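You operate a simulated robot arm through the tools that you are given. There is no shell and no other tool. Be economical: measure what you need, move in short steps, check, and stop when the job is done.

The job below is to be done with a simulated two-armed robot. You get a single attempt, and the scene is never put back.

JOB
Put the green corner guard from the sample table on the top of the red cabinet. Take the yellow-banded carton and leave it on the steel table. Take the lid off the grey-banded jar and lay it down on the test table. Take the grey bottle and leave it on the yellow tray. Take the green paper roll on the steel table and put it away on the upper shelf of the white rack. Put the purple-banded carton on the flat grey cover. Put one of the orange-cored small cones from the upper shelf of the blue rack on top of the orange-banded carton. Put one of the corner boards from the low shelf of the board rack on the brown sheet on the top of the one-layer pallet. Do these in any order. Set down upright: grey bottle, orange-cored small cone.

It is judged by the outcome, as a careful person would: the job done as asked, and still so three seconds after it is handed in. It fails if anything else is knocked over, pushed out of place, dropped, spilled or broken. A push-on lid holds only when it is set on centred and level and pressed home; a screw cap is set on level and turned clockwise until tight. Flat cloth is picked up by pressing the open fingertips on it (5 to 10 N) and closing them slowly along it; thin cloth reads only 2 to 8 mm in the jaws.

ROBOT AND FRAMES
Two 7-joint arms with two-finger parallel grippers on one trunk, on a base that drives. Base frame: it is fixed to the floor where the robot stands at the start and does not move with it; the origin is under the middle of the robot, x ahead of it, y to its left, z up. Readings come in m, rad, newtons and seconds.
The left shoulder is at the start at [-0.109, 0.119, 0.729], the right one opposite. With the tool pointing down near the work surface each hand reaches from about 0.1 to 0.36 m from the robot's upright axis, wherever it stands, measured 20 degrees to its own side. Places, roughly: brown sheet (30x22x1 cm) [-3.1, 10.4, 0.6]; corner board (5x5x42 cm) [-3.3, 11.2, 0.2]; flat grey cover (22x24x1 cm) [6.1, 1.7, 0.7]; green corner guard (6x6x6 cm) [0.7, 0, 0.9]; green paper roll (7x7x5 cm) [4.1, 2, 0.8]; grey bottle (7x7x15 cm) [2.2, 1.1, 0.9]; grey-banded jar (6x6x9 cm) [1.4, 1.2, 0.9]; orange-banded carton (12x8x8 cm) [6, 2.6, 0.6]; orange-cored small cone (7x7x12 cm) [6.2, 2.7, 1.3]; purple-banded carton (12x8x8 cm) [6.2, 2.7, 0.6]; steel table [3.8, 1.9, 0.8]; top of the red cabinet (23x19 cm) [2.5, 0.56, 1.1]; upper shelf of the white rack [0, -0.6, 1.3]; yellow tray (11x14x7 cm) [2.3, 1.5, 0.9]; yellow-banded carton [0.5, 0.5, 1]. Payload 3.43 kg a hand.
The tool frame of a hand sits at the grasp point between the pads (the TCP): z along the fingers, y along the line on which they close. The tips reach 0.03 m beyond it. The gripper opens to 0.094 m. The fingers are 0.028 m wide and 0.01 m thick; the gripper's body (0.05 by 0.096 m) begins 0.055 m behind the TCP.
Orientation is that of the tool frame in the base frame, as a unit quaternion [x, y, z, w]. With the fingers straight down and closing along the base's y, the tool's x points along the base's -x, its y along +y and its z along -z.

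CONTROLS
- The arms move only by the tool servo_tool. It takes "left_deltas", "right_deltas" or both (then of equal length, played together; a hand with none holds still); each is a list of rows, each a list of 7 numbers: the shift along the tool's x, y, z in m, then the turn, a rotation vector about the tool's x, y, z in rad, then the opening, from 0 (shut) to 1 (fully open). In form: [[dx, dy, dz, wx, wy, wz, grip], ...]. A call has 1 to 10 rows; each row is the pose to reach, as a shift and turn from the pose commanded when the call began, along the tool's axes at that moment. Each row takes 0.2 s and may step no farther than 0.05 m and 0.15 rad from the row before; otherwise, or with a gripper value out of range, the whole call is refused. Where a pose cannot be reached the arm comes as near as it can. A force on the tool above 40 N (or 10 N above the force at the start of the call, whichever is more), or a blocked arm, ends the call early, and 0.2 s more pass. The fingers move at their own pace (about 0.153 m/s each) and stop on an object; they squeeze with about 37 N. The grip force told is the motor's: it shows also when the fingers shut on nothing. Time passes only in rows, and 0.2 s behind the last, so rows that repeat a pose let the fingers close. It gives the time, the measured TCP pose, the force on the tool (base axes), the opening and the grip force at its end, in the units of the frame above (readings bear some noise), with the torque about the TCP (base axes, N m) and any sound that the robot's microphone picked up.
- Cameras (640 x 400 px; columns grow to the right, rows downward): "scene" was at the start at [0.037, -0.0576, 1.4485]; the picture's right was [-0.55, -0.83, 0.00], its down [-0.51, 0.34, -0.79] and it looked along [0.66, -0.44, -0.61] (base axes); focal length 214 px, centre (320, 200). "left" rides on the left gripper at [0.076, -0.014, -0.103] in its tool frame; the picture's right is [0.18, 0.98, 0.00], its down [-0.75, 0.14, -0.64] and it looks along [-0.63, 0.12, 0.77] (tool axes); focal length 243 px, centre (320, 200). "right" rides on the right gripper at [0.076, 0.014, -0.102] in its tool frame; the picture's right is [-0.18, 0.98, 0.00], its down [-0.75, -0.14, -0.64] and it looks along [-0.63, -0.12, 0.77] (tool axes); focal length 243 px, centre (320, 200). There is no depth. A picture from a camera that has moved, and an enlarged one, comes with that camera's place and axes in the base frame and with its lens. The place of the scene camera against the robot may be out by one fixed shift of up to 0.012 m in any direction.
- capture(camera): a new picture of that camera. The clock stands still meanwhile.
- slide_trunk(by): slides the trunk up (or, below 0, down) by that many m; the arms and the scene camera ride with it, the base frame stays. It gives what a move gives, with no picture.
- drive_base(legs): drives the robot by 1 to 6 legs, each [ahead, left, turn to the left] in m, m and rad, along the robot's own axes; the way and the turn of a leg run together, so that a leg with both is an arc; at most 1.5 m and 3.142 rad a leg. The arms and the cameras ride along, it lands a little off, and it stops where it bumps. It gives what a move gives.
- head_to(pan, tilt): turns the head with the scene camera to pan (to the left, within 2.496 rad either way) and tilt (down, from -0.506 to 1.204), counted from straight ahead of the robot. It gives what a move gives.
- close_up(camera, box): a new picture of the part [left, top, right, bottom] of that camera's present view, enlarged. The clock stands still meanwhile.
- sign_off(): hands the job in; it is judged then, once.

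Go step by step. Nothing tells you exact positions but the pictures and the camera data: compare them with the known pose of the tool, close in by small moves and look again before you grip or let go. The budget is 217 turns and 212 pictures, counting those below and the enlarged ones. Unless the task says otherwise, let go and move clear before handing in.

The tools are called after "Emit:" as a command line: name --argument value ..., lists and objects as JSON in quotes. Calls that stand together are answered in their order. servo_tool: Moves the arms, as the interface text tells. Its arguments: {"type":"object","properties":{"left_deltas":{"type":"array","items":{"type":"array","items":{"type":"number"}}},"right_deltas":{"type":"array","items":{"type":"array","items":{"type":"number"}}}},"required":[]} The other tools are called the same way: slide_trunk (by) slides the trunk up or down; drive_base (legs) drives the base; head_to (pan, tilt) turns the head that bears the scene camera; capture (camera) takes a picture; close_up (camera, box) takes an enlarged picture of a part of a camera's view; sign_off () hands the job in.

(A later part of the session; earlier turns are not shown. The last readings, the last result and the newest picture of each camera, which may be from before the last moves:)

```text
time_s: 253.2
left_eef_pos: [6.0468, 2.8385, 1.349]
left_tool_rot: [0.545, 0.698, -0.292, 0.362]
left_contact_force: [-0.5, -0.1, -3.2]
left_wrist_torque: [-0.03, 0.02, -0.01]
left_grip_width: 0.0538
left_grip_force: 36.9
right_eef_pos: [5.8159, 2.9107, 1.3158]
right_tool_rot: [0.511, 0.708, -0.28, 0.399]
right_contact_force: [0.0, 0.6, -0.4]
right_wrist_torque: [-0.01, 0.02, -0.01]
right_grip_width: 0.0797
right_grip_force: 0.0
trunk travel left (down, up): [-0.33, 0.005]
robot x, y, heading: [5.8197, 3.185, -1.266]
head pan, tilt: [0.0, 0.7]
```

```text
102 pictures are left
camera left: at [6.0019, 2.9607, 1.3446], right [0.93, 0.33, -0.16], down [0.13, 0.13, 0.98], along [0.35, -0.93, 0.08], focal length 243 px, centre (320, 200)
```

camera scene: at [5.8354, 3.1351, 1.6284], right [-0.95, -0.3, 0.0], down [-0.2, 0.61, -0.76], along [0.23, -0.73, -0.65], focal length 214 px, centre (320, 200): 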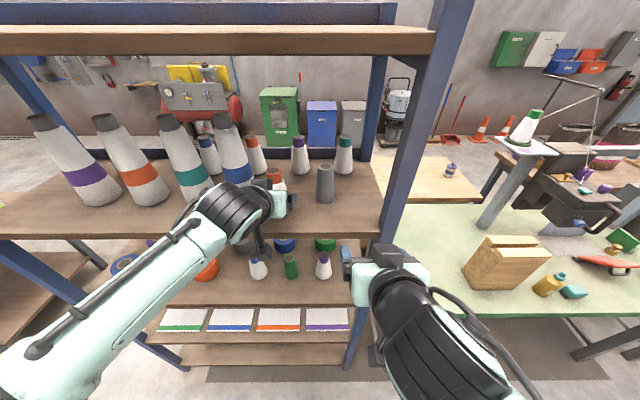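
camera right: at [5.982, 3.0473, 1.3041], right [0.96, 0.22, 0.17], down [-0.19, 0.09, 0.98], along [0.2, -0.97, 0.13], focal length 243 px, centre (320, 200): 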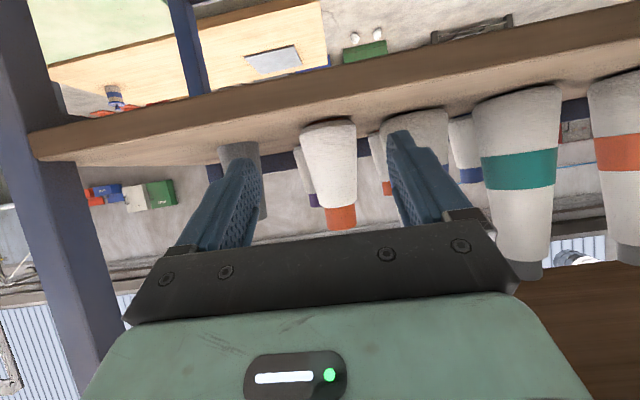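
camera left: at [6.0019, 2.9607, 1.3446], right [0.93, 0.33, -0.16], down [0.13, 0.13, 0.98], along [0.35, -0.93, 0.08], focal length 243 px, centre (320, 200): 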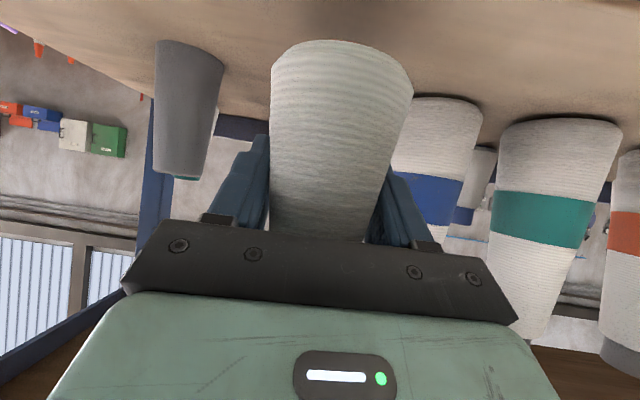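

Emit:
drive_base --legs '[[-0.35, 0, 0]]'

Emit:
slide_trunk --by -0.32

Emit:
head_to --pan -0.05 --tilt 0.6

Emit:
capture --camera "scene"

Emit:
close_up --camera "scene" --box '[200, 180, 400, 305]'

```text
time_s: 255.4
left_eef_pos: [5.9402, 3.1666, 1.3483]
left_tool_rot: [0.547, 0.697, -0.292, 0.36]
left_contact_force: [0.1, -0.4, -0.6]
left_wrist_torque: [-0.04, -0.04, -0.06]
left_grip_width: 0.0538
left_grip_force: 36.6
right_eef_pos: [5.7103, 3.2383, 1.315]
right_tool_rot: [0.513, 0.707, -0.28, 0.398]
right_contact_force: [-0.5, 0.2, 0.4]
right_wrist_torque: [0.02, -0.01, 0.0]
right_grip_width: 0.0801
right_grip_force: 0.0
trunk travel left (down, up): [-0.33, 0.005]
robot x, y, heading: [5.7198, 3.5174, -1.26]
head pan, tilt: [0.0, 0.7]
```

```text
time_s: 258.6
left_eef_pos: [5.9415, 3.1669, 1.0281]
left_tool_rot: [0.546, 0.697, -0.292, 0.361]
left_contact_force: [0.9, 0.5, -2.0]
left_wrist_torque: [-0.01, -0.03, -0.02]
left_grip_width: 0.0539
left_grip_force: 36.6
right_eef_pos: [5.7081, 3.2396, 0.9963]
right_tool_rot: [0.513, 0.708, -0.28, 0.397]
right_contact_force: [-0.9, 0.5, 0.4]
right_wrist_torque: [0.0, -0.02, 0.0]
right_grip_width: 0.0797
right_grip_force: 0.0
trunk travel left (down, up): [-0.01, 0.325]
robot x, y, heading: [5.7179, 3.5184, -1.264]
head pan, tilt: [0.0, 0.7]
```

```text
time_s: 259.3
left_eef_pos: [5.9421, 3.1674, 1.028]
left_tool_rot: [0.546, 0.697, -0.292, 0.361]
left_contact_force: [0.2, 0.1, -2.0]
left_wrist_torque: [-0.02, -0.03, 0.01]
left_grip_width: 0.0541
left_grip_force: 37.3
right_eef_pos: [5.7099, 3.2396, 0.9957]
right_tool_rot: [0.512, 0.708, -0.279, 0.398]
right_contact_force: [1.1, -1.0, 0.2]
right_wrist_torque: [-0.01, -0.02, 0.03]
right_grip_width: 0.0799
right_grip_force: 0.1
trunk travel left (down, up): [-0.01, 0.325]
robot x, y, heading: [5.7168, 3.5155, -1.26]
head pan, tilt: [-0.051, 0.6]
```

```text
101 pictures are left
camera scene: at [5.7409, 3.4158, 1.3076], right [-0.97, -0.25, 0.0], down [-0.14, 0.55, -0.82], along [0.21, -0.8, -0.57], focal length 214 px, centre (320, 200)
```

scene: 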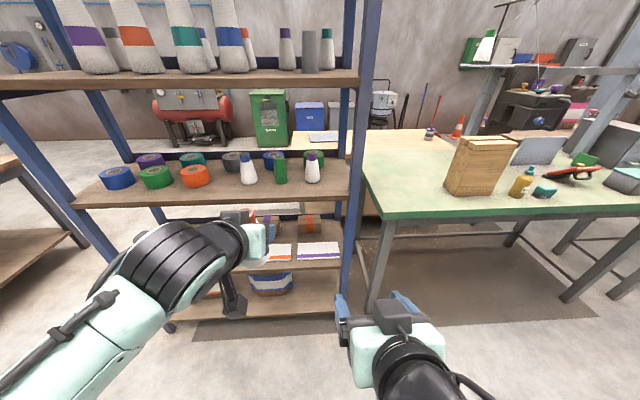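

```text
3.20 times, centred on (300, 242) of scene
camera zoom: at [5.7409, 3.4158, 1.3076], right [-0.97, -0.25, 0.0], down [-0.14, 0.55, -0.82], along [0.21, -0.8, -0.57], focal length 686 px, centre (384, 64)
```

zoom: 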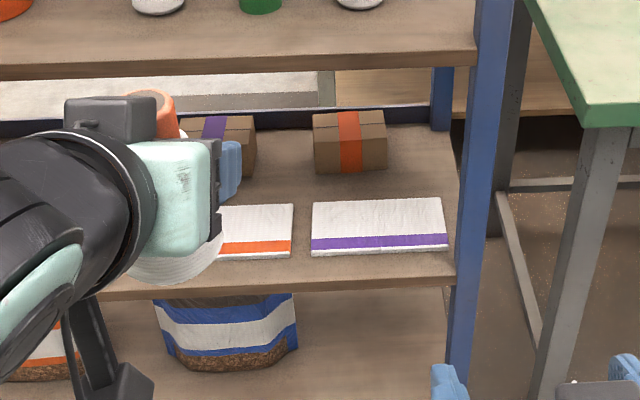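

Emit:
servo_tool --left_deltas '[[0.035, 0, 0.024, 0, 0, 0, 0], [0.07, 0, 0.048, 0, 0, 0, 0], [0.105, 0, 0.072, 0, 0, 0, 0], [0.14, 0, 0.097, 0, 0, 0, 0], [0.175, 0, 0.121, 0, 0, 0, 0], [0.21, 0, 0.145, 0, 0, 0, 0], [0.247, 0, 0.17, 0, 0, 0, 0]]' --right_deltas '[[0.01, 0, -0.015, 0, 0, 0, 0.8], [0.02, 0, -0.03, 0, 0, 0, 0.8], [0.03, 0, -0.045, 0, 0, 0, 0.8], [0.04, 0, -0.06, 0, 0, 0, 0.8], [0.05, 0, -0.075, 0, 0, 0, 0.8], [0.06, 0, -0.09, 0, 0, 0, 0.8], [0.065, 0, -0.1, 0, 0, 0, 0.8]]'

Emit:
head_to --pan 0.1 --tilt 0.6

Emit:
capture --camera "scene"

Emit:
capture --camera "left"

```text
time_s: 260.9
left_eef_pos: [5.9369, 3.1657, 0.7273]
left_tool_rot: [0.546, 0.698, -0.291, 0.361]
left_contact_force: [-0.2, -0.8, -0.9]
left_wrist_torque: [0.02, 0.0, 0.02]
left_grip_width: 0.0537
left_grip_force: 37.2
right_eef_pos: [5.6724, 3.3515, 0.9915]
right_tool_rot: [0.512, 0.708, -0.279, 0.398]
right_contact_force: [0.0, 0.0, 0.1]
right_wrist_torque: [0.01, 0.01, 0.05]
right_grip_width: 0.0753
right_grip_force: 0.0
trunk travel left (down, up): [-0.01, 0.325]
robot x, y, heading: [5.718, 3.5159, -1.269]
head pan, tilt: [-0.051, 0.6]
```

```text
time_s: 261.6
left_eef_pos: [5.936, 3.1651, 0.729]
left_tool_rot: [0.546, 0.697, -0.292, 0.361]
left_contact_force: [-0.8, 0.2, -2.0]
left_wrist_torque: [0.02, -0.01, 0.02]
left_grip_width: 0.054
left_grip_force: 37.3
right_eef_pos: [5.6715, 3.3507, 0.9935]
right_tool_rot: [0.512, 0.708, -0.279, 0.397]
right_contact_force: [0.0, 0.2, 0.3]
right_wrist_torque: [0.0, -0.03, -0.01]
right_grip_width: 0.075
right_grip_force: 0.0
trunk travel left (down, up): [-0.01, 0.325]
robot x, y, heading: [5.7126, 3.5149, -1.262]
head pan, tilt: [0.099, 0.6]
```

```text
99 pictures are left
camera scene: at [5.7534, 3.4201, 1.3076], right [-0.92, -0.4, 0.0], down [-0.22, 0.52, -0.83], along [0.33, -0.76, -0.56], focal length 214 px, centre (320, 200)
```

scene: 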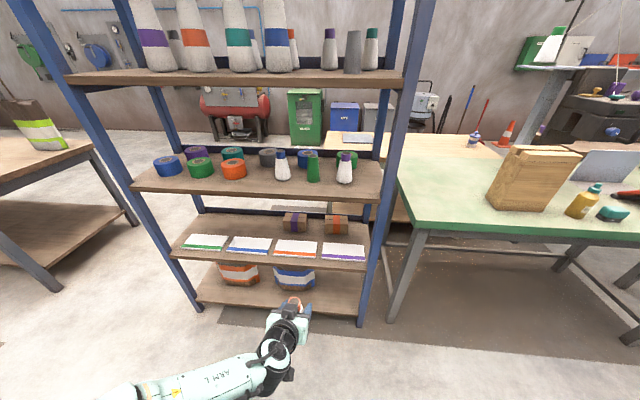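

```text
98 pictures are left
camera left: at [5.8919, 3.2871, 0.725], right [0.93, 0.33, -0.16], down [0.13, 0.13, 0.98], along [0.35, -0.93, 0.08], focal length 243 px, centre (320, 200)
```

left: 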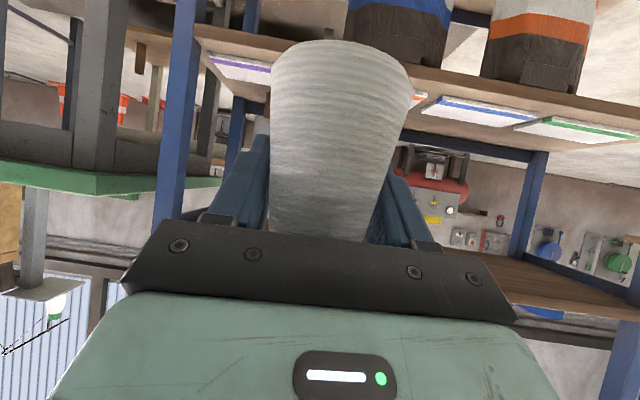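

Emit:
close_up --camera "scene" --box '[230, 180, 430, 305]'

```text
3.20 times, centred on (330, 242) of scene
camera zoom: at [5.7534, 3.4201, 1.3076], right [-0.92, -0.4, 0.0], down [-0.22, 0.52, -0.83], along [0.33, -0.76, -0.56], focal length 686 px, centre (288, 64)
```

zoom: 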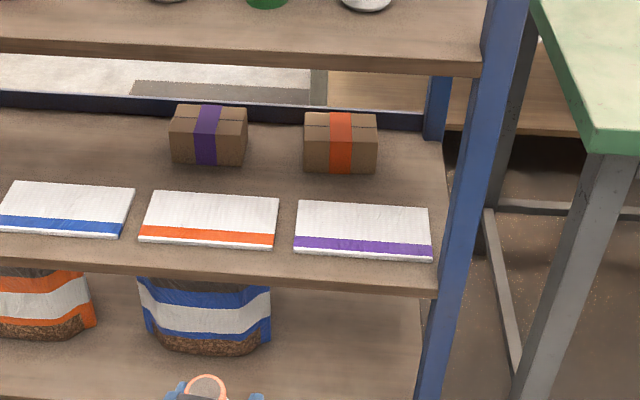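

Emit:
drive_base --legs '[[0, -0.096, 0], [0.38, 0, 0]]'

Emit:
capture --camera "scene"

Emit:
capture --camera "left"

```text
time_s: 265.1
left_eef_pos: [5.9626, 2.7667, 0.7278]
left_tool_rot: [0.544, 0.699, -0.291, 0.361]
left_contact_force: [0.0, 0.3, -2.2]
left_wrist_torque: [0.0, -0.02, -0.03]
left_grip_width: 0.0534
left_grip_force: 36.7
right_eef_pos: [5.6994, 2.954, 0.9932]
right_tool_rot: [0.511, 0.709, -0.279, 0.399]
right_contact_force: [-0.8, -0.5, -1.6]
right_wrist_torque: [-0.01, -0.04, 0.02]
right_grip_width: 0.0755
right_grip_force: 0.1
trunk travel left (down, up): [-0.01, 0.325]
robot x, y, heading: [5.7429, 3.1153, -1.256]
head pan, tilt: [0.099, 0.6]
```

```text
96 pictures are left
camera scene: at [5.7805, 3.0217, 1.3076], right [-0.92, -0.4, 0.0], down [-0.23, 0.52, -0.82], along [0.33, -0.76, -0.57], focal length 214 px, centre (320, 200)
```

scene: 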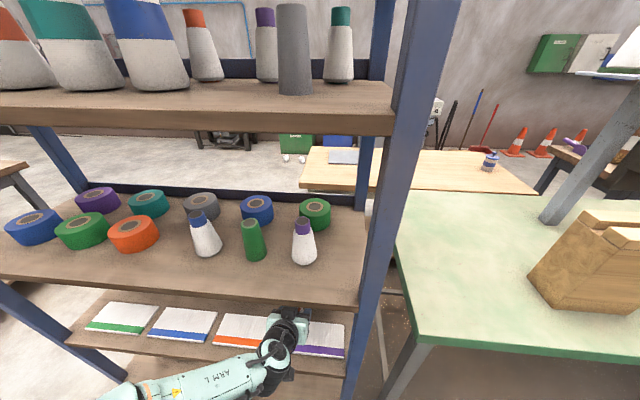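

```text
95 pictures are left
camera left: at [5.9195, 2.8893, 0.7247], right [0.93, 0.34, -0.16], down [0.13, 0.13, 0.98], along [0.35, -0.93, 0.08], focal length 243 px, centre (320, 200)
```

left: 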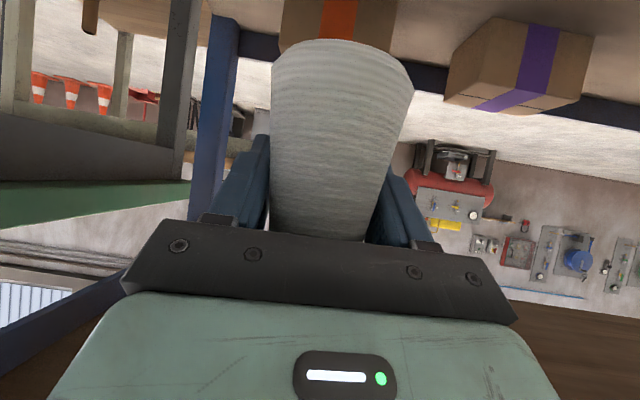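

Emit:
servo_tool --left_deltas '[[-0.022, 0.003, 0.032, 0, 0, 0, 0], [-0.044, 0.005, 0.063, 0, 0, 0, 0], [-0.066, 0.007, 0.095, 0, 0, 0, 0], [-0.088, 0.009, 0.127, 0, 0, 0, 0], [-0.109, 0.0106, 0.158, 0, 0, 0, 0]]'

Emit:
capture --camera "left"

Emit:
head_to --pan 0.1 --tilt 0.85

Emit:
capture --camera "scene"

```text
time_s: 266.2
left_eef_pos: [5.9709, 2.6697, 0.6556]
left_tool_rot: [0.607, 0.695, -0.247, 0.297]
left_contact_force: [-0.8, -0.7, -1.6]
left_wrist_torque: [-0.03, -0.01, 0.01]
left_grip_width: 0.0538
left_grip_force: 37.1
right_eef_pos: [5.6991, 2.9642, 0.9939]
right_tool_rot: [0.508, 0.709, -0.281, 0.401]
right_contact_force: [-0.1, 1.7, -0.1]
right_wrist_torque: [-0.03, 0.0, -0.04]
right_grip_width: 0.0752
right_grip_force: 0.1
trunk travel left (down, up): [-0.01, 0.325]
robot x, y, heading: [5.7415, 3.1223, -1.251]
head pan, tilt: [0.099, 0.6]
stopped in row 5 (left hand): the arm was blocked; the commanded pose is now the measured one
```

```text
94 pictures are left
camera left: at [5.9386, 2.794, 0.6736], right [0.96, 0.27, -0.11], down [0.13, -0.05, 0.99], along [0.26, -0.96, -0.09], focal length 243 px, centre (320, 200)
```

left: 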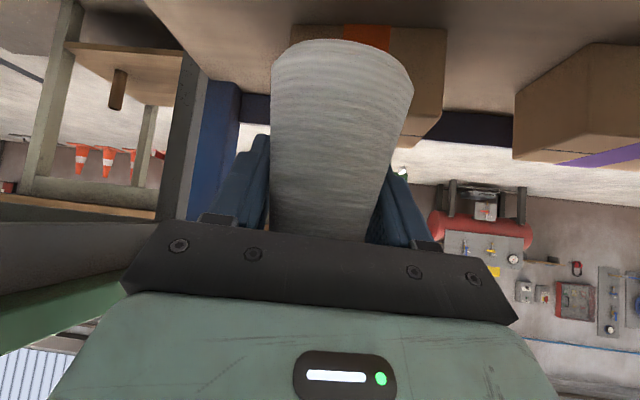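

```text
time_s: 267.0
left_eef_pos: [5.97, 2.6692, 0.6547]
left_tool_rot: [0.61, 0.693, -0.248, 0.294]
left_contact_force: [-0.1, -0.7, -1.8]
left_wrist_torque: [-0.04, -0.01, -0.02]
left_grip_width: 0.0539
left_grip_force: 37.1
right_eef_pos: [5.7001, 2.9624, 0.9941]
right_tool_rot: [0.509, 0.709, -0.281, 0.401]
right_contact_force: [-0.5, 0.5, -0.2]
right_wrist_torque: [0.01, -0.02, -0.02]
right_grip_width: 0.0751
right_grip_force: 0.1
trunk travel left (down, up): [-0.01, 0.325]
robot x, y, heading: [5.7414, 3.1209, -1.254]
head pan, tilt: [0.099, 0.85]
```

```text
93 pictures are left
camera scene: at [5.7756, 3.0433, 1.2873], right [-0.92, -0.4, 0.0], down [-0.3, 0.68, -0.67], along [0.27, -0.61, -0.75], focal length 214 px, centre (320, 200)
```

scene: 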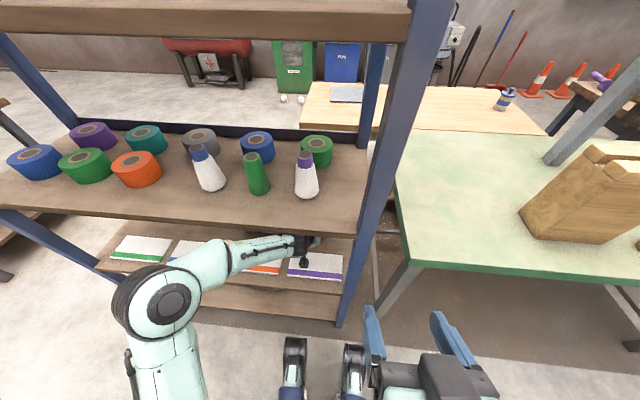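

Emit:
servo_tool --left_deltas '[[-0.01, 0, -0.02, 0, -0.04, 0, 0], [0.0, 0, -0.055, 0, -0.1, 0, 0], [0.02, 0, -0.09, 0, -0.15, 0, 0], [0.044, 0, -0.123, 0, -0.18, 0, 0]]'

Emit:
capture --camera "scene"

Emit:
capture --camera "left"

```text
time_s: 268.0
left_eef_pos: [5.9547, 2.7766, 0.7135]
left_tool_rot: [0.581, 0.664, -0.304, 0.36]
left_contact_force: [-0.4, -0.1, -2.7]
left_wrist_torque: [-0.04, 0.01, -0.01]
left_grip_width: 0.0537
left_grip_force: 37.2
right_eef_pos: [5.6989, 2.9557, 0.9927]
right_tool_rot: [0.51, 0.71, -0.277, 0.399]
right_contact_force: [-0.2, 0.3, -1.0]
right_wrist_torque: [0.0, 0.02, 0.0]
right_grip_width: 0.0753
right_grip_force: 0.0
trunk travel left (down, up): [-0.01, 0.325]
robot x, y, heading: [5.7388, 3.1188, -1.254]
head pan, tilt: [0.099, 0.85]
```

```text
92 pictures are left
camera scene: at [5.776, 3.0345, 1.2868], right [-0.92, -0.4, 0.0], down [-0.3, 0.69, -0.66], along [0.27, -0.6, -0.75], focal length 214 px, centre (320, 200)
```

scene: 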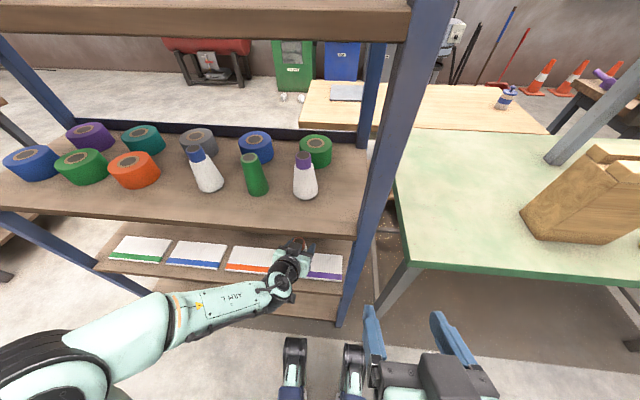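

```text
91 pictures are left
camera left: at [5.9213, 2.9026, 0.7064], right [0.96, 0.24, -0.14], down [0.11, 0.13, 0.99], along [0.26, -0.96, 0.1], focal length 243 px, centre (320, 200)
```

left: 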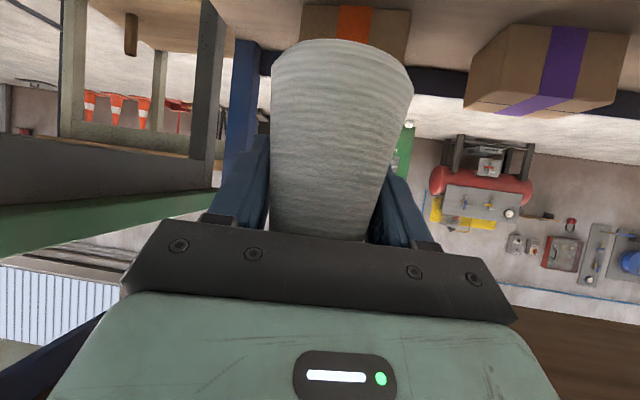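

Emit:
drive_base --legs '[[0.08, 0, 0]]'

Emit:
capture --camera "left"

```text
time_s: 269.0
left_eef_pos: [6.0052, 2.7457, 0.7112]
left_tool_rot: [0.574, 0.671, -0.298, 0.362]
left_contact_force: [0.0, 2.0, -2.0]
left_wrist_torque: [-0.06, 0.02, -0.02]
left_grip_width: 0.0538
left_grip_force: 37.2
right_eef_pos: [5.7464, 2.9183, 0.9911]
right_tool_rot: [0.503, 0.715, -0.273, 0.401]
right_contact_force: [0.1, -1.1, 0.6]
right_wrist_torque: [0.02, -0.02, 0.07]
right_grip_width: 0.0754
right_grip_force: 0.1
trunk travel left (down, up): [-0.01, 0.325]
robot x, y, heading: [5.7868, 3.0804, -1.235]
head pan, tilt: [0.099, 0.85]
stopped in leg 1: the robot was blocked; the commanded pose is now the measured one
```

```text
90 pictures are left
camera left: at [5.97, 2.87, 0.7057], right [0.95, 0.26, -0.14], down [0.11, 0.13, 0.99], along [0.28, -0.96, 0.1], focal length 243 px, centre (320, 200)
```

left: 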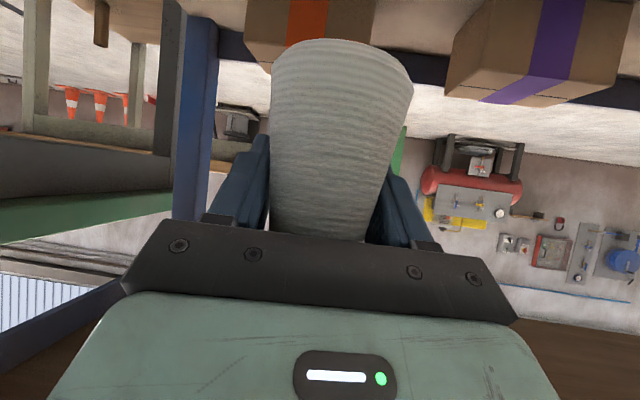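

Emit:
servo_tool --left_deltas '[[-0.015, -0.004, 0.022, 0, 0, 0, 0], [-0.03, -0.008, 0.044, 0, 0, 0, 0], [-0.045, -0.012, 0.066, 0, 0, 0, 0], [-0.06, -0.016, 0.089, 0, 0, 0, 0]]'

Emit:
capture --camera "left"

Emit:
capture --camera "scene"

```text
time_s: 270.2
left_eef_pos: [5.9806, 2.6761, 0.6778]
left_tool_rot: [0.607, 0.668, -0.277, 0.331]
left_contact_force: [0.6, -0.4, -1.8]
left_wrist_torque: [-0.02, -0.01, 0.0]
left_grip_width: 0.0538
left_grip_force: 36.9
right_eef_pos: [5.7408, 2.9283, 0.9931]
right_tool_rot: [0.501, 0.714, -0.277, 0.403]
right_contact_force: [0.1, 0.5, -0.5]
right_wrist_torque: [-0.01, 0.0, 0.0]
right_grip_width: 0.0756
right_grip_force: 0.1
trunk travel left (down, up): [-0.01, 0.325]
robot x, y, heading: [5.7779, 3.0841, -1.237]
head pan, tilt: [0.099, 0.85]
stopped in row 4 (left hand): the arm was blocked; the commanded pose is now the measured one
```

```text
89 pictures are left
camera left: at [5.9523, 2.8027, 0.6822], right [0.97, 0.22, -0.11], down [0.1, 0.04, 0.99], along [0.23, -0.97, 0.02], focal length 243 px, centre (320, 200)
```

left: 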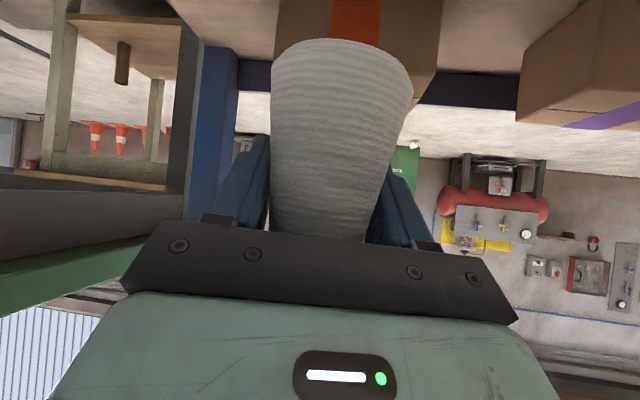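

```text
88 pictures are left
camera scene: at [5.8149, 3.0128, 1.2874], right [-0.91, -0.42, 0.0], down [-0.32, 0.67, -0.67], along [0.28, -0.61, -0.75], focal length 214 px, centre (320, 200)
```

scene: 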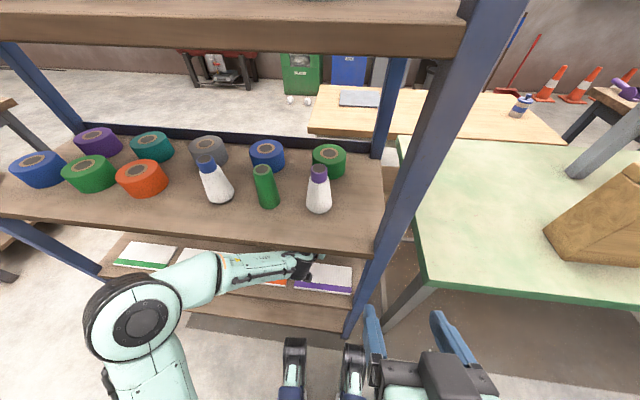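

Emit:
servo_tool --left_deltas '[[0.03, 0.01, -0.03, 0, 0, 0, 0], [0.055, 0.025, -0.055, 0, -0.04, 0, 0], [0.07, 0.038, -0.068, 0, -0.078, 0, 0]]'

Emit:
capture --camera "left"

```text
time_s: 271.0
left_eef_pos: [6.0083, 2.7639, 0.6655]
left_tool_rot: [0.593, 0.655, -0.301, 0.358]
left_contact_force: [-0.9, 0.4, -1.0]
left_wrist_torque: [-0.03, 0.0, 0.01]
left_grip_width: 0.0539
left_grip_force: 36.5
right_eef_pos: [5.7417, 2.9182, 0.9929]
right_tool_rot: [0.504, 0.715, -0.274, 0.401]
right_contact_force: [-0.1, -0.5, -0.7]
right_wrist_torque: [0.01, -0.02, 0.04]
right_grip_width: 0.0752
right_grip_force: 0.0
trunk travel left (down, up): [-0.01, 0.325]
robot x, y, heading: [5.7809, 3.0822, -1.238]
head pan, tilt: [0.099, 0.85]
```

```text
87 pictures are left
camera left: at [5.9802, 2.8899, 0.6591], right [0.97, 0.21, -0.12], down [0.1, 0.12, 0.99], along [0.23, -0.97, 0.1], focal length 243 px, centre (320, 200)
```

left: 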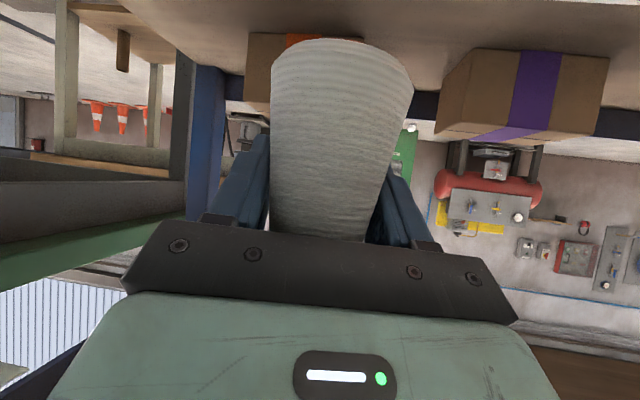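

Emit:
servo_tool --left_deltas '[[-0.017, -0.004, 0.023, 0, 0, 0, 0], [-0.034, -0.008, 0.046, 0, 0, 0, 0], [-0.05, -0.012, 0.07, 0, 0, 0, 0], [-0.067, -0.016, 0.093, 0, 0, 0, 0]]'

Emit:
capture --camera "left"

Emit:
capture --camera "scene"

```text
time_s: 272.0
left_eef_pos: [6.0032, 2.657, 0.6715]
left_tool_rot: [0.596, 0.652, -0.303, 0.358]
left_contact_force: [-0.8, -0.4, -1.6]
left_wrist_torque: [-0.04, 0.01, 0.01]
left_grip_width: 0.0542
left_grip_force: 36.5
right_eef_pos: [5.7392, 2.9265, 0.9935]
right_tool_rot: [0.501, 0.714, -0.276, 0.404]
right_contact_force: [0.3, 0.7, 0.1]
right_wrist_torque: [-0.01, -0.02, -0.02]
right_grip_width: 0.0751
right_grip_force: 0.0
trunk travel left (down, up): [-0.01, 0.325]
robot x, y, heading: [5.7762, 3.0837, -1.235]
head pan, tilt: [0.099, 0.85]
```

```text
86 pictures are left
camera left: at [5.9756, 2.7838, 0.6659], right [0.97, 0.21, -0.12], down [0.1, 0.12, 0.99], along [0.22, -0.97, 0.1], focal length 243 px, centre (320, 200)
```

left: 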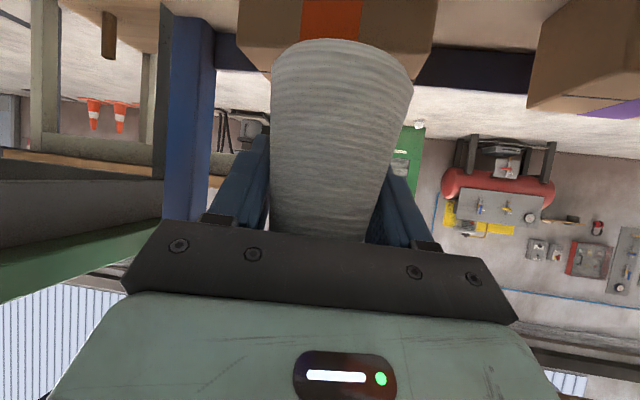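

```text
85 pictures are left
camera scene: at [5.8141, 3.0096, 1.2874], right [-0.91, -0.42, 0.0], down [-0.32, 0.68, -0.67], along [0.28, -0.6, -0.75], focal length 214 px, centre (320, 200)
```

scene: 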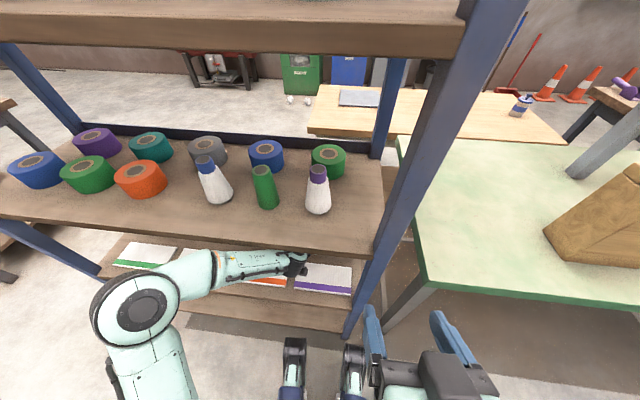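

Emit:
servo_tool --left_deltas '[[-0.012, -0.002, 0.02, 0, 0, 0, 0], [-0.024, -0.004, 0.04, 0, 0, 0, 0], [-0.036, -0.006, 0.059, 0, 0, 0, 0]]'

Emit:
capture --camera "left"

```text
time_s: 273.0
left_eef_pos: [5.9964, 2.6262, 0.6568]
left_tool_rot: [0.6, 0.656, -0.295, 0.351]
left_contact_force: [-1.1, 0.5, -1.4]
left_wrist_torque: [-0.02, 0.01, -0.01]
left_grip_width: 0.054
left_grip_force: 37.1
right_eef_pos: [5.7289, 2.9574, 0.9927]
right_tool_rot: [0.5, 0.715, -0.275, 0.405]
right_contact_force: [0.4, 0.4, -0.1]
right_wrist_torque: [-0.03, 0.01, 0.0]
right_grip_width: 0.0751
right_grip_force: 0.1
trunk travel left (down, up): [-0.01, 0.325]
robot x, y, heading: [5.7687, 3.114, -1.231]
head pan, tilt: [0.099, 0.85]
stopped in row 3 (left hand): the arm was blocked; the commanded pose is now the measured one
```

```text
84 pictures are left
camera left: at [5.9686, 2.753, 0.6538], right [0.97, 0.21, -0.11], down [0.1, 0.1, 0.99], along [0.22, -0.97, 0.07], focal length 243 px, centre (320, 200)
```

left: 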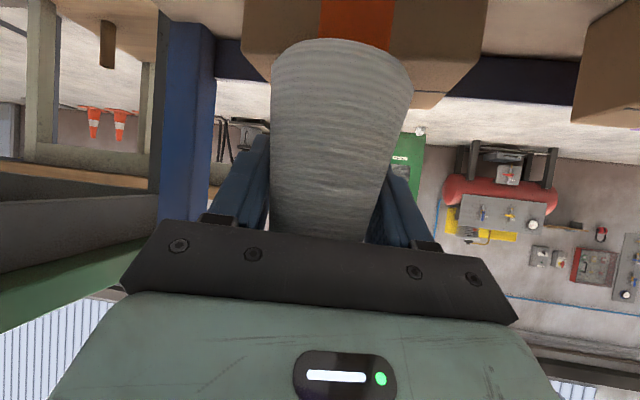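

Emit:
drive_base --legs '[[-0.12, 0, 0]]'

Emit:
capture --camera "left"

Emit:
head_to --pan 0.6 --tilt 0.7

Emit:
capture --camera "scene"

```text
time_s: 274.2
left_eef_pos: [5.9578, 2.7278, 0.6576]
left_tool_rot: [0.6, 0.655, -0.296, 0.35]
left_contact_force: [0.0, 0.4, -3.0]
left_wrist_torque: [-0.02, 0.02, 0.01]
left_grip_width: 0.0537
left_grip_force: 37.3
right_eef_pos: [5.6926, 3.0599, 0.9915]
right_tool_rot: [0.503, 0.715, -0.274, 0.401]
right_contact_force: [-0.3, -0.4, -0.2]
right_wrist_torque: [0.04, -0.01, 0.0]
right_grip_width: 0.0752
right_grip_force: 0.0
trunk travel left (down, up): [-0.01, 0.325]
robot x, y, heading: [5.7329, 3.2238, -1.234]
head pan, tilt: [0.099, 0.85]
```

```text
83 pictures are left
camera left: at [5.9294, 2.8546, 0.6543], right [0.97, 0.21, -0.12], down [0.1, 0.1, 0.99], along [0.22, -0.97, 0.08], focal length 243 px, centre (320, 200)
```

left: 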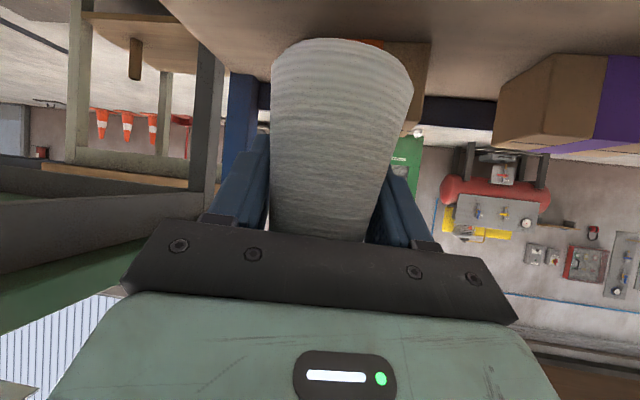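

```text
time_s: 275.2
left_eef_pos: [5.9579, 2.7268, 0.6566]
left_tool_rot: [0.6, 0.656, -0.295, 0.351]
left_contact_force: [0.0, -0.2, -3.3]
left_wrist_torque: [0.02, 0.04, -0.01]
left_grip_width: 0.0533
left_grip_force: 36.8
right_eef_pos: [5.6934, 3.06, 0.9924]
right_tool_rot: [0.504, 0.715, -0.274, 0.4]
right_contact_force: [0.1, -0.3, 0.7]
right_wrist_torque: [0.05, 0.03, -0.02]
right_grip_width: 0.0752
right_grip_force: 0.0
trunk travel left (down, up): [-0.01, 0.325]
robot x, y, heading: [5.7309, 3.2246, -1.237]
head pan, tilt: [0.6, 0.7]
```

```text
82 pictures are left
camera scene: at [5.8024, 3.1611, 1.299], right [-0.59, -0.81, 0.0], down [-0.52, 0.38, -0.76], along [0.62, -0.45, -0.64], focal length 214 px, centre (320, 200)
```

scene: 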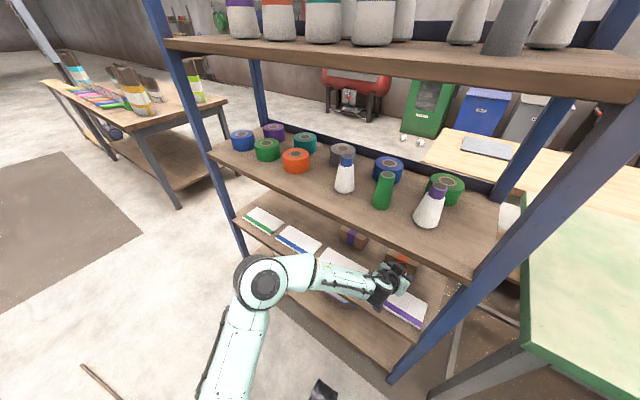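

Emit:
servo_tool --left_deltas '[[-0.011, 0.04, -0.002, 0, -0.015, 0, 0], [-0.031, 0.042, 0.026, 0, -0.015, 0, 0], [-0.052, 0.039, 0.054, 0, -0.015, 0, 0], [-0.072, 0.036, 0.082, 0, -0.015, 0, 0], [-0.092, 0.032, 0.11, 0, -0.015, 0, 0]]'

Emit:
capture --camera "left"

Emit:
capture --camera "scene"

```text
time_s: 276.4
left_eef_pos: [6.0029, 2.5876, 0.6679]
left_tool_rot: [0.597, 0.653, -0.3, 0.356]
left_contact_force: [0.5, -0.1, -2.2]
left_wrist_torque: [-0.06, 0.0, 0.0]
left_grip_width: 0.0535
left_grip_force: 37.2
right_eef_pos: [5.6928, 3.0598, 0.9927]
right_tool_rot: [0.504, 0.715, -0.274, 0.4]
right_contact_force: [0.4, -0.5, 0.9]
right_wrist_torque: [0.01, 0.0, -0.01]
right_grip_width: 0.0753
right_grip_force: 0.1
trunk travel left (down, up): [-0.01, 0.325]
robot x, y, heading: [5.7328, 3.2246, -1.233]
head pan, tilt: [0.6, 0.7]
```

```text
81 pictures are left
camera left: at [5.9756, 2.7144, 0.6638], right [0.97, 0.21, -0.12], down [0.1, 0.11, 0.99], along [0.22, -0.97, 0.09], focal length 243 px, centre (320, 200)
```

left: 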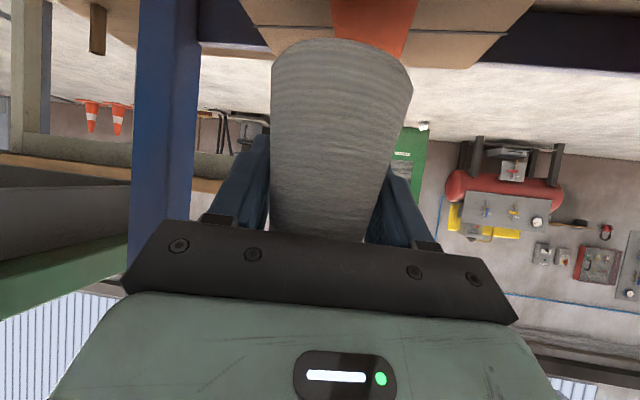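

```text
80 pictures are left
camera scene: at [5.8023, 3.1608, 1.299], right [-0.59, -0.81, 0.0], down [-0.52, 0.38, -0.76], along [0.62, -0.45, -0.64], focal length 214 px, centre (320, 200)
```

scene: 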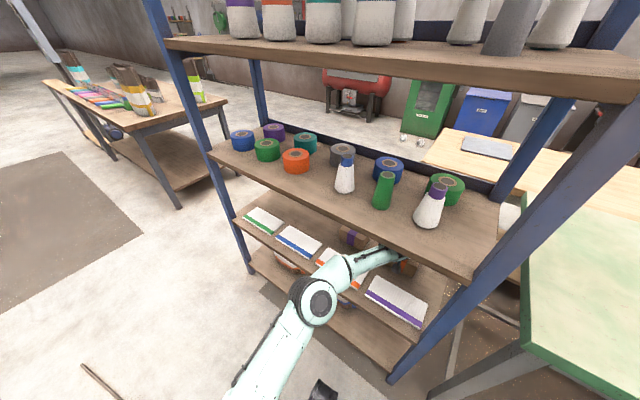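

Emit:
servo_tool --left_deltas '[[0, 0.012, 0, 0, 0, 0, 0], [0.0025, 0.012, 0.0017, 0, 0, 0, 0], [0.005, 0.012, 0.0034, 0, 0, 0, 0], [0.0075, 0.012, 0.0051, 0, 0, 0, 0], [0.01, 0.012, 0.0068, 0, 0, 0, 0], [0.0125, 0.012, 0.0085, 0, 0, 0, 0], [0.015, 0.012, 0.0102, 0, 0, 0, 0], [0.0175, 0.012, 0.0119, 0, 0, 0, 0], [0.02, 0.012, 0.0136, 0, 0, 0, 0]]'

Emit:
capture --camera "left"

```text
time_s: 278.4
left_eef_pos: [6.0175, 2.5913, 0.6472]
left_tool_rot: [0.597, 0.652, -0.302, 0.358]
left_contact_force: [-0.1, 1.3, 4.1]
left_wrist_torque: [0.07, 0.04, -0.01]
left_grip_width: 0.0535
left_grip_force: 36.6
right_eef_pos: [5.6923, 3.0602, 0.9926]
right_tool_rot: [0.503, 0.715, -0.273, 0.401]
right_contact_force: [-1.0, -0.1, 0.2]
right_wrist_torque: [-0.02, 0.01, 0.0]
right_grip_width: 0.0754
right_grip_force: 0.0
trunk travel left (down, up): [-0.01, 0.325]
robot x, y, heading: [5.7281, 3.2232, -1.239]
head pan, tilt: [0.6, 0.7]
```

```text
79 pictures are left
camera left: at [5.9888, 2.7176, 0.6426], right [0.97, 0.21, -0.12], down [0.1, 0.12, 0.99], along [0.22, -0.97, 0.09], focal length 243 px, centre (320, 200)
```

left: 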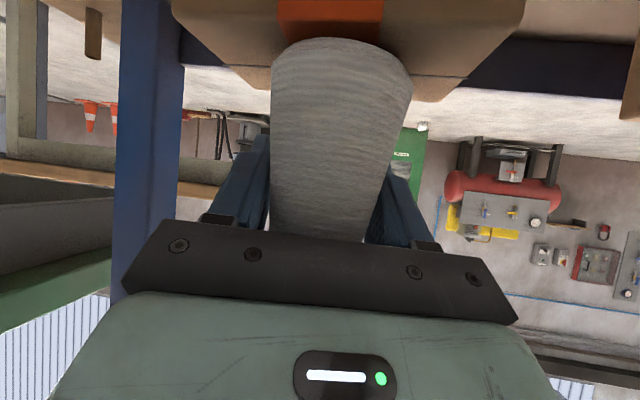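

Emit:
servo_tool --left_deltas '[[0, 0, 0, 0, 0, 0, 0.75], [0, 0, 0, 0, 0, 0, 0.85], [0, 0, 0, 0, 0, 0, 0.85], [0.015, 0, -0.021, 0, 0, 0, 0.85], [0.036, 0, -0.051, 0, 0, 0, 0.85], [0.058, 0, -0.081, 0, 0, 0, 0.85], [0.079, 0, -0.111, 0, 0, 0, 0.85], [0.099, 0, -0.14, 0, 0, 0, 0.85]]'

Emit:
capture --camera "left"

```text
time_s: 280.2
left_eef_pos: [6.0001, 2.7621, 0.6428]
left_tool_rot: [0.597, 0.653, -0.301, 0.357]
left_contact_force: [0.2, -0.4, -0.2]
left_wrist_torque: [-0.02, 0.0, 0.0]
left_grip_width: 0.0799
left_grip_force: 0.1
right_eef_pos: [5.6928, 3.0601, 0.9933]
right_tool_rot: [0.504, 0.715, -0.274, 0.4]
right_contact_force: [0.4, 0.2, 0.1]
right_wrist_torque: [0.04, -0.03, 0.0]
right_grip_width: 0.0752
right_grip_force: 0.1
trunk travel left (down, up): [-0.01, 0.325]
robot x, y, heading: [5.7335, 3.2261, -1.234]
head pan, tilt: [0.6, 0.7]
```

```text
78 pictures are left
camera left: at [5.9713, 2.8888, 0.6376], right [0.97, 0.21, -0.12], down [0.1, 0.11, 0.99], along [0.22, -0.97, 0.09], focal length 243 px, centre (320, 200)
```

left: 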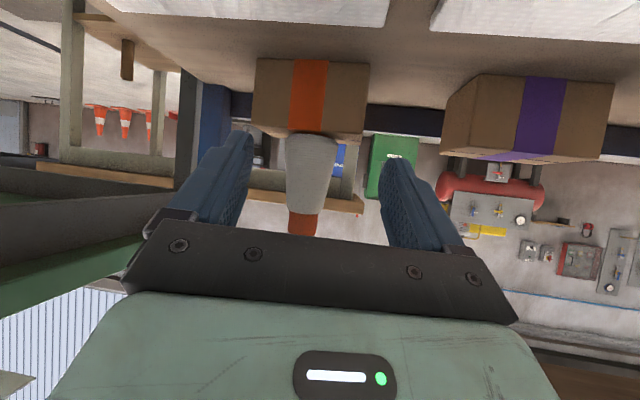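

Emit:
drive_base --legs '[[-0.22, 0, 0], [0, 0.2, 0]]'

Emit:
servo_tool --left_deltas '[[0, 0, 0, 0, 0.14, 0, 1], [0, 0, 0, 0, 0.28, 0, 1], [0, 0, 0, 0, 0.42, 0, 1], [0, 0, 0, 0, 0.56, 0, 1], [0, 0, 0, 0, 0.7, 0, 1], [0, 0, 0, 0, 0.84, 0, 1], [0, 0, 0, 0, 0.97, 0, 1]]'

Emit:
servo_tool --left_deltas '[[0, 0, 0, 0, 0, 0.15, 1], [0, 0, 0, 0, 0, 0.3, 1], [0, 0, 0, 0, 0, 0.45, 1], [0, 0, 0, 0, 0, 0.6, 1], [0, 0, 0, 0, 0, 0.75, 1], [0, 0, 0, 0, 0, 0.9, 1], [0, 0, 0, 0, 0, 1.05, 1], [0, 0, 0, 0, 0, 1.2, 1], [0, 0, 0, 0, 0, 1.35, 1], [0, 0, 0, 0, 0, 1.5, 1]]'

Emit:
head_to --pan 0.2 --tilt 0.65

Emit:
capture --camera "scene"

```text
time_s: 283.8
left_eef_pos: [6.1101, 3.0336, 0.6412]
left_tool_rot: [0.597, 0.652, -0.301, 0.357]
left_contact_force: [-0.7, -0.2, 0.1]
left_wrist_torque: [-0.01, -0.01, -0.02]
left_grip_width: 0.0798
left_grip_force: 0.0
right_eef_pos: [5.8036, 3.3324, 0.9917]
right_tool_rot: [0.504, 0.715, -0.273, 0.401]
right_contact_force: [-0.5, 0.0, 0.2]
right_wrist_torque: [-0.01, 0.02, -0.03]
right_grip_width: 0.0751
right_grip_force: 0.1
trunk travel left (down, up): [-0.01, 0.325]
robot x, y, heading: [5.8453, 3.4973, -1.241]
head pan, tilt: [0.6, 0.7]
```

```text
time_s: 285.4
left_eef_pos: [6.1107, 3.0319, 0.6409]
left_tool_rot: [0.67, 0.742, 0.013, 0.01]
left_contact_force: [-0.3, 0.6, 0.6]
left_wrist_torque: [0.01, 0.01, 0.02]
left_grip_width: 0.094
left_grip_force: 0.1
right_eef_pos: [5.8013, 3.3319, 0.9925]
right_tool_rot: [0.504, 0.715, -0.274, 0.399]
right_contact_force: [0.4, -0.9, 0.3]
right_wrist_torque: [-0.01, -0.02, 0.02]
right_grip_width: 0.0752
right_grip_force: 0.2
trunk travel left (down, up): [-0.01, 0.325]
robot x, y, heading: [5.8453, 3.5003, -1.24]
head pan, tilt: [0.6, 0.7]
```

```text
time_s: 287.6
left_eef_pos: [6.1108, 3.0326, 0.6419]
left_tool_rot: [0.996, 0.085, 0.017, -0.001]
left_contact_force: [0.8, 0.0, 0.5]
left_wrist_torque: [0.01, -0.06, 0.02]
left_grip_width: 0.0942
left_grip_force: 0.1
right_eef_pos: [5.8039, 3.3327, 0.9923]
right_tool_rot: [0.505, 0.714, -0.275, 0.4]
right_contact_force: [0.2, 0.7, -0.8]
right_wrist_torque: [-0.01, -0.01, 0.01]
right_grip_width: 0.0751
right_grip_force: 0.0
trunk travel left (down, up): [-0.01, 0.325]
robot x, y, heading: [5.8398, 3.4957, -1.232]
head pan, tilt: [0.6, 0.7]
```

```text
time_s: 288.5
left_eef_pos: [6.109, 3.0323, 0.6413]
left_tool_rot: [0.996, 0.088, 0.016, -0.001]
left_contact_force: [0.3, 0.5, 0.0]
left_wrist_torque: [-0.01, -0.02, 0.02]
left_grip_width: 0.0939
left_grip_force: 0.0
right_eef_pos: [5.8039, 3.3317, 0.9929]
right_tool_rot: [0.504, 0.715, -0.274, 0.401]
right_contact_force: [0.5, -0.3, -0.4]
right_wrist_torque: [-0.02, 0.01, 0.02]
right_grip_width: 0.0755
right_grip_force: 0.1
trunk travel left (down, up): [-0.01, 0.325]
robot x, y, heading: [5.8418, 3.4971, -1.235]
head pan, tilt: [0.201, 0.649]
```

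```text
77 pictures are left
camera scene: at [5.8894, 3.4087, 1.3034], right [-0.86, -0.51, 0.0], down [-0.31, 0.52, -0.8], along [0.41, -0.68, -0.6], focal length 214 px, centre (320, 200)
```

scene: 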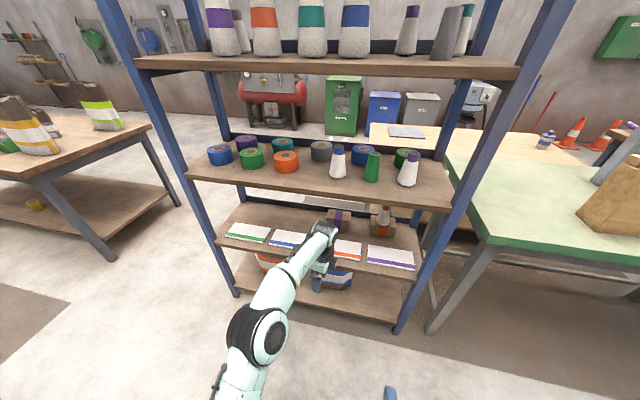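

Emit:
servo_tool --left_deltas '[[0, 0, 0.02, 0, -0.016, -0.06, 1], [0, 0, 0.045, 0, -0.032, -0.13, 1], [0, 0, 0.066, 0, -0.032, -0.13, 1]]'

Emit:
drive_base --legs '[[0, 0.144, 0], [0.27, 0, 0]]'

Emit:
capture --camera "left"

Emit:
capture --camera "scene"

```text
time_s: 289.3
left_eef_pos: [6.1113, 3.0324, 0.5757]
left_tool_rot: [0.988, 0.153, 0.002, 0.002]
left_contact_force: [-0.3, 0.4, 0.0]
left_wrist_torque: [0.01, 0.01, -0.01]
left_grip_width: 0.0941
left_grip_force: 0.0
right_eef_pos: [5.8041, 3.3322, 0.9942]
right_tool_rot: [0.504, 0.715, -0.274, 0.4]
right_contact_force: [-0.3, -0.1, 0.5]
right_wrist_torque: [0.03, 0.02, 0.02]
right_grip_width: 0.0753
right_grip_force: 0.0
trunk travel left (down, up): [-0.01, 0.325]
robot x, y, heading: [5.8443, 3.4984, -1.235]
head pan, tilt: [0.201, 0.649]
```

```text
time_s: 292.7
left_eef_pos: [6.335, 2.823, 0.5762]
left_tool_rot: [0.988, 0.152, 0.002, 0.002]
left_contact_force: [0.0, 0.0, -0.1]
left_wrist_torque: [0.02, 0.0, 0.04]
left_grip_width: 0.094
left_grip_force: 0.0
right_eef_pos: [6.0264, 3.1229, 0.9927]
right_tool_rot: [0.505, 0.714, -0.274, 0.4]
right_contact_force: [-0.4, 0.5, 0.5]
right_wrist_torque: [0.04, 0.02, -0.03]
right_grip_width: 0.0753
right_grip_force: 0.1
trunk travel left (down, up): [-0.01, 0.325]
robot x, y, heading: [6.0664, 3.2883, -1.239]
head pan, tilt: [0.201, 0.649]
```

```text
76 pictures are left
camera left: at [6.4029, 2.8607, 0.6788], right [0.47, -0.88, 0.0], down [-0.68, -0.36, 0.64], along [-0.57, -0.3, -0.77], focal length 243 px, centre (320, 200)
```

left: 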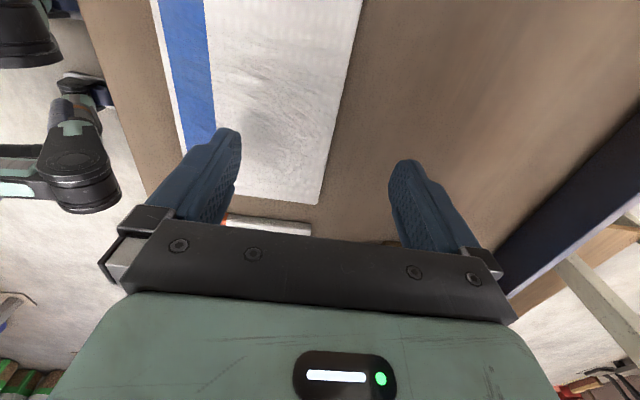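

```text
75 pictures are left
camera scene: at [6.1131, 3.1991, 1.3034], right [-0.86, -0.51, 0.0], down [-0.31, 0.52, -0.8], along [0.41, -0.69, -0.6], focal length 214 px, centre (320, 200)
```

scene: 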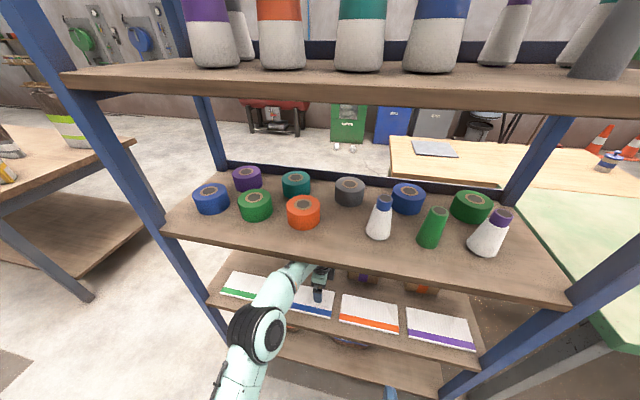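

Emit:
servo_tool --left_deltas '[[0, 0.045, 0, 0, 0, 0, 1], [0, 0.09, 0, 0, 0, 0, 1], [0, 0.13, 0, 0, 0, 0, 1]]'

Emit:
capture --camera "left"

```text
time_s: 293.5
left_eef_pos: [6.3509, 2.7963, 0.5715]
left_tool_rot: [0.988, 0.151, 0.001, 0.001]
left_contact_force: [-0.3, 0.6, -0.3]
left_wrist_torque: [-0.01, -0.01, 0.06]
left_grip_width: 0.0939
left_grip_force: 0.1
left hand out of reach, approached as far as the arm can: row 1, 2, 3
right_eef_pos: [6.0261, 3.1238, 0.9923]
right_tool_rot: [0.504, 0.714, -0.275, 0.4]
right_contact_force: [0.9, 0.3, 0.1]
right_wrist_torque: [0.03, -0.01, 0.0]
right_grip_width: 0.0751
right_grip_force: 0.0
trunk travel left (down, up): [-0.01, 0.325]
robot x, y, heading: [6.0695, 3.2889, -1.237]
head pan, tilt: [0.201, 0.649]
```

```text
74 pictures are left
camera left: at [6.4181, 2.834, 0.6751], right [0.47, -0.88, 0.0], down [-0.68, -0.36, 0.64], along [-0.57, -0.3, -0.77], focal length 243 px, centre (320, 200)
```

left: 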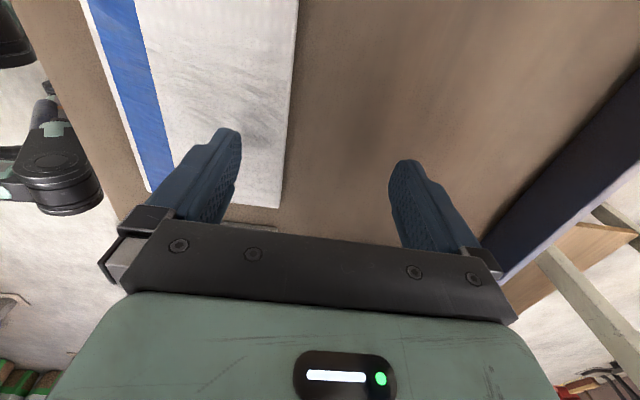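

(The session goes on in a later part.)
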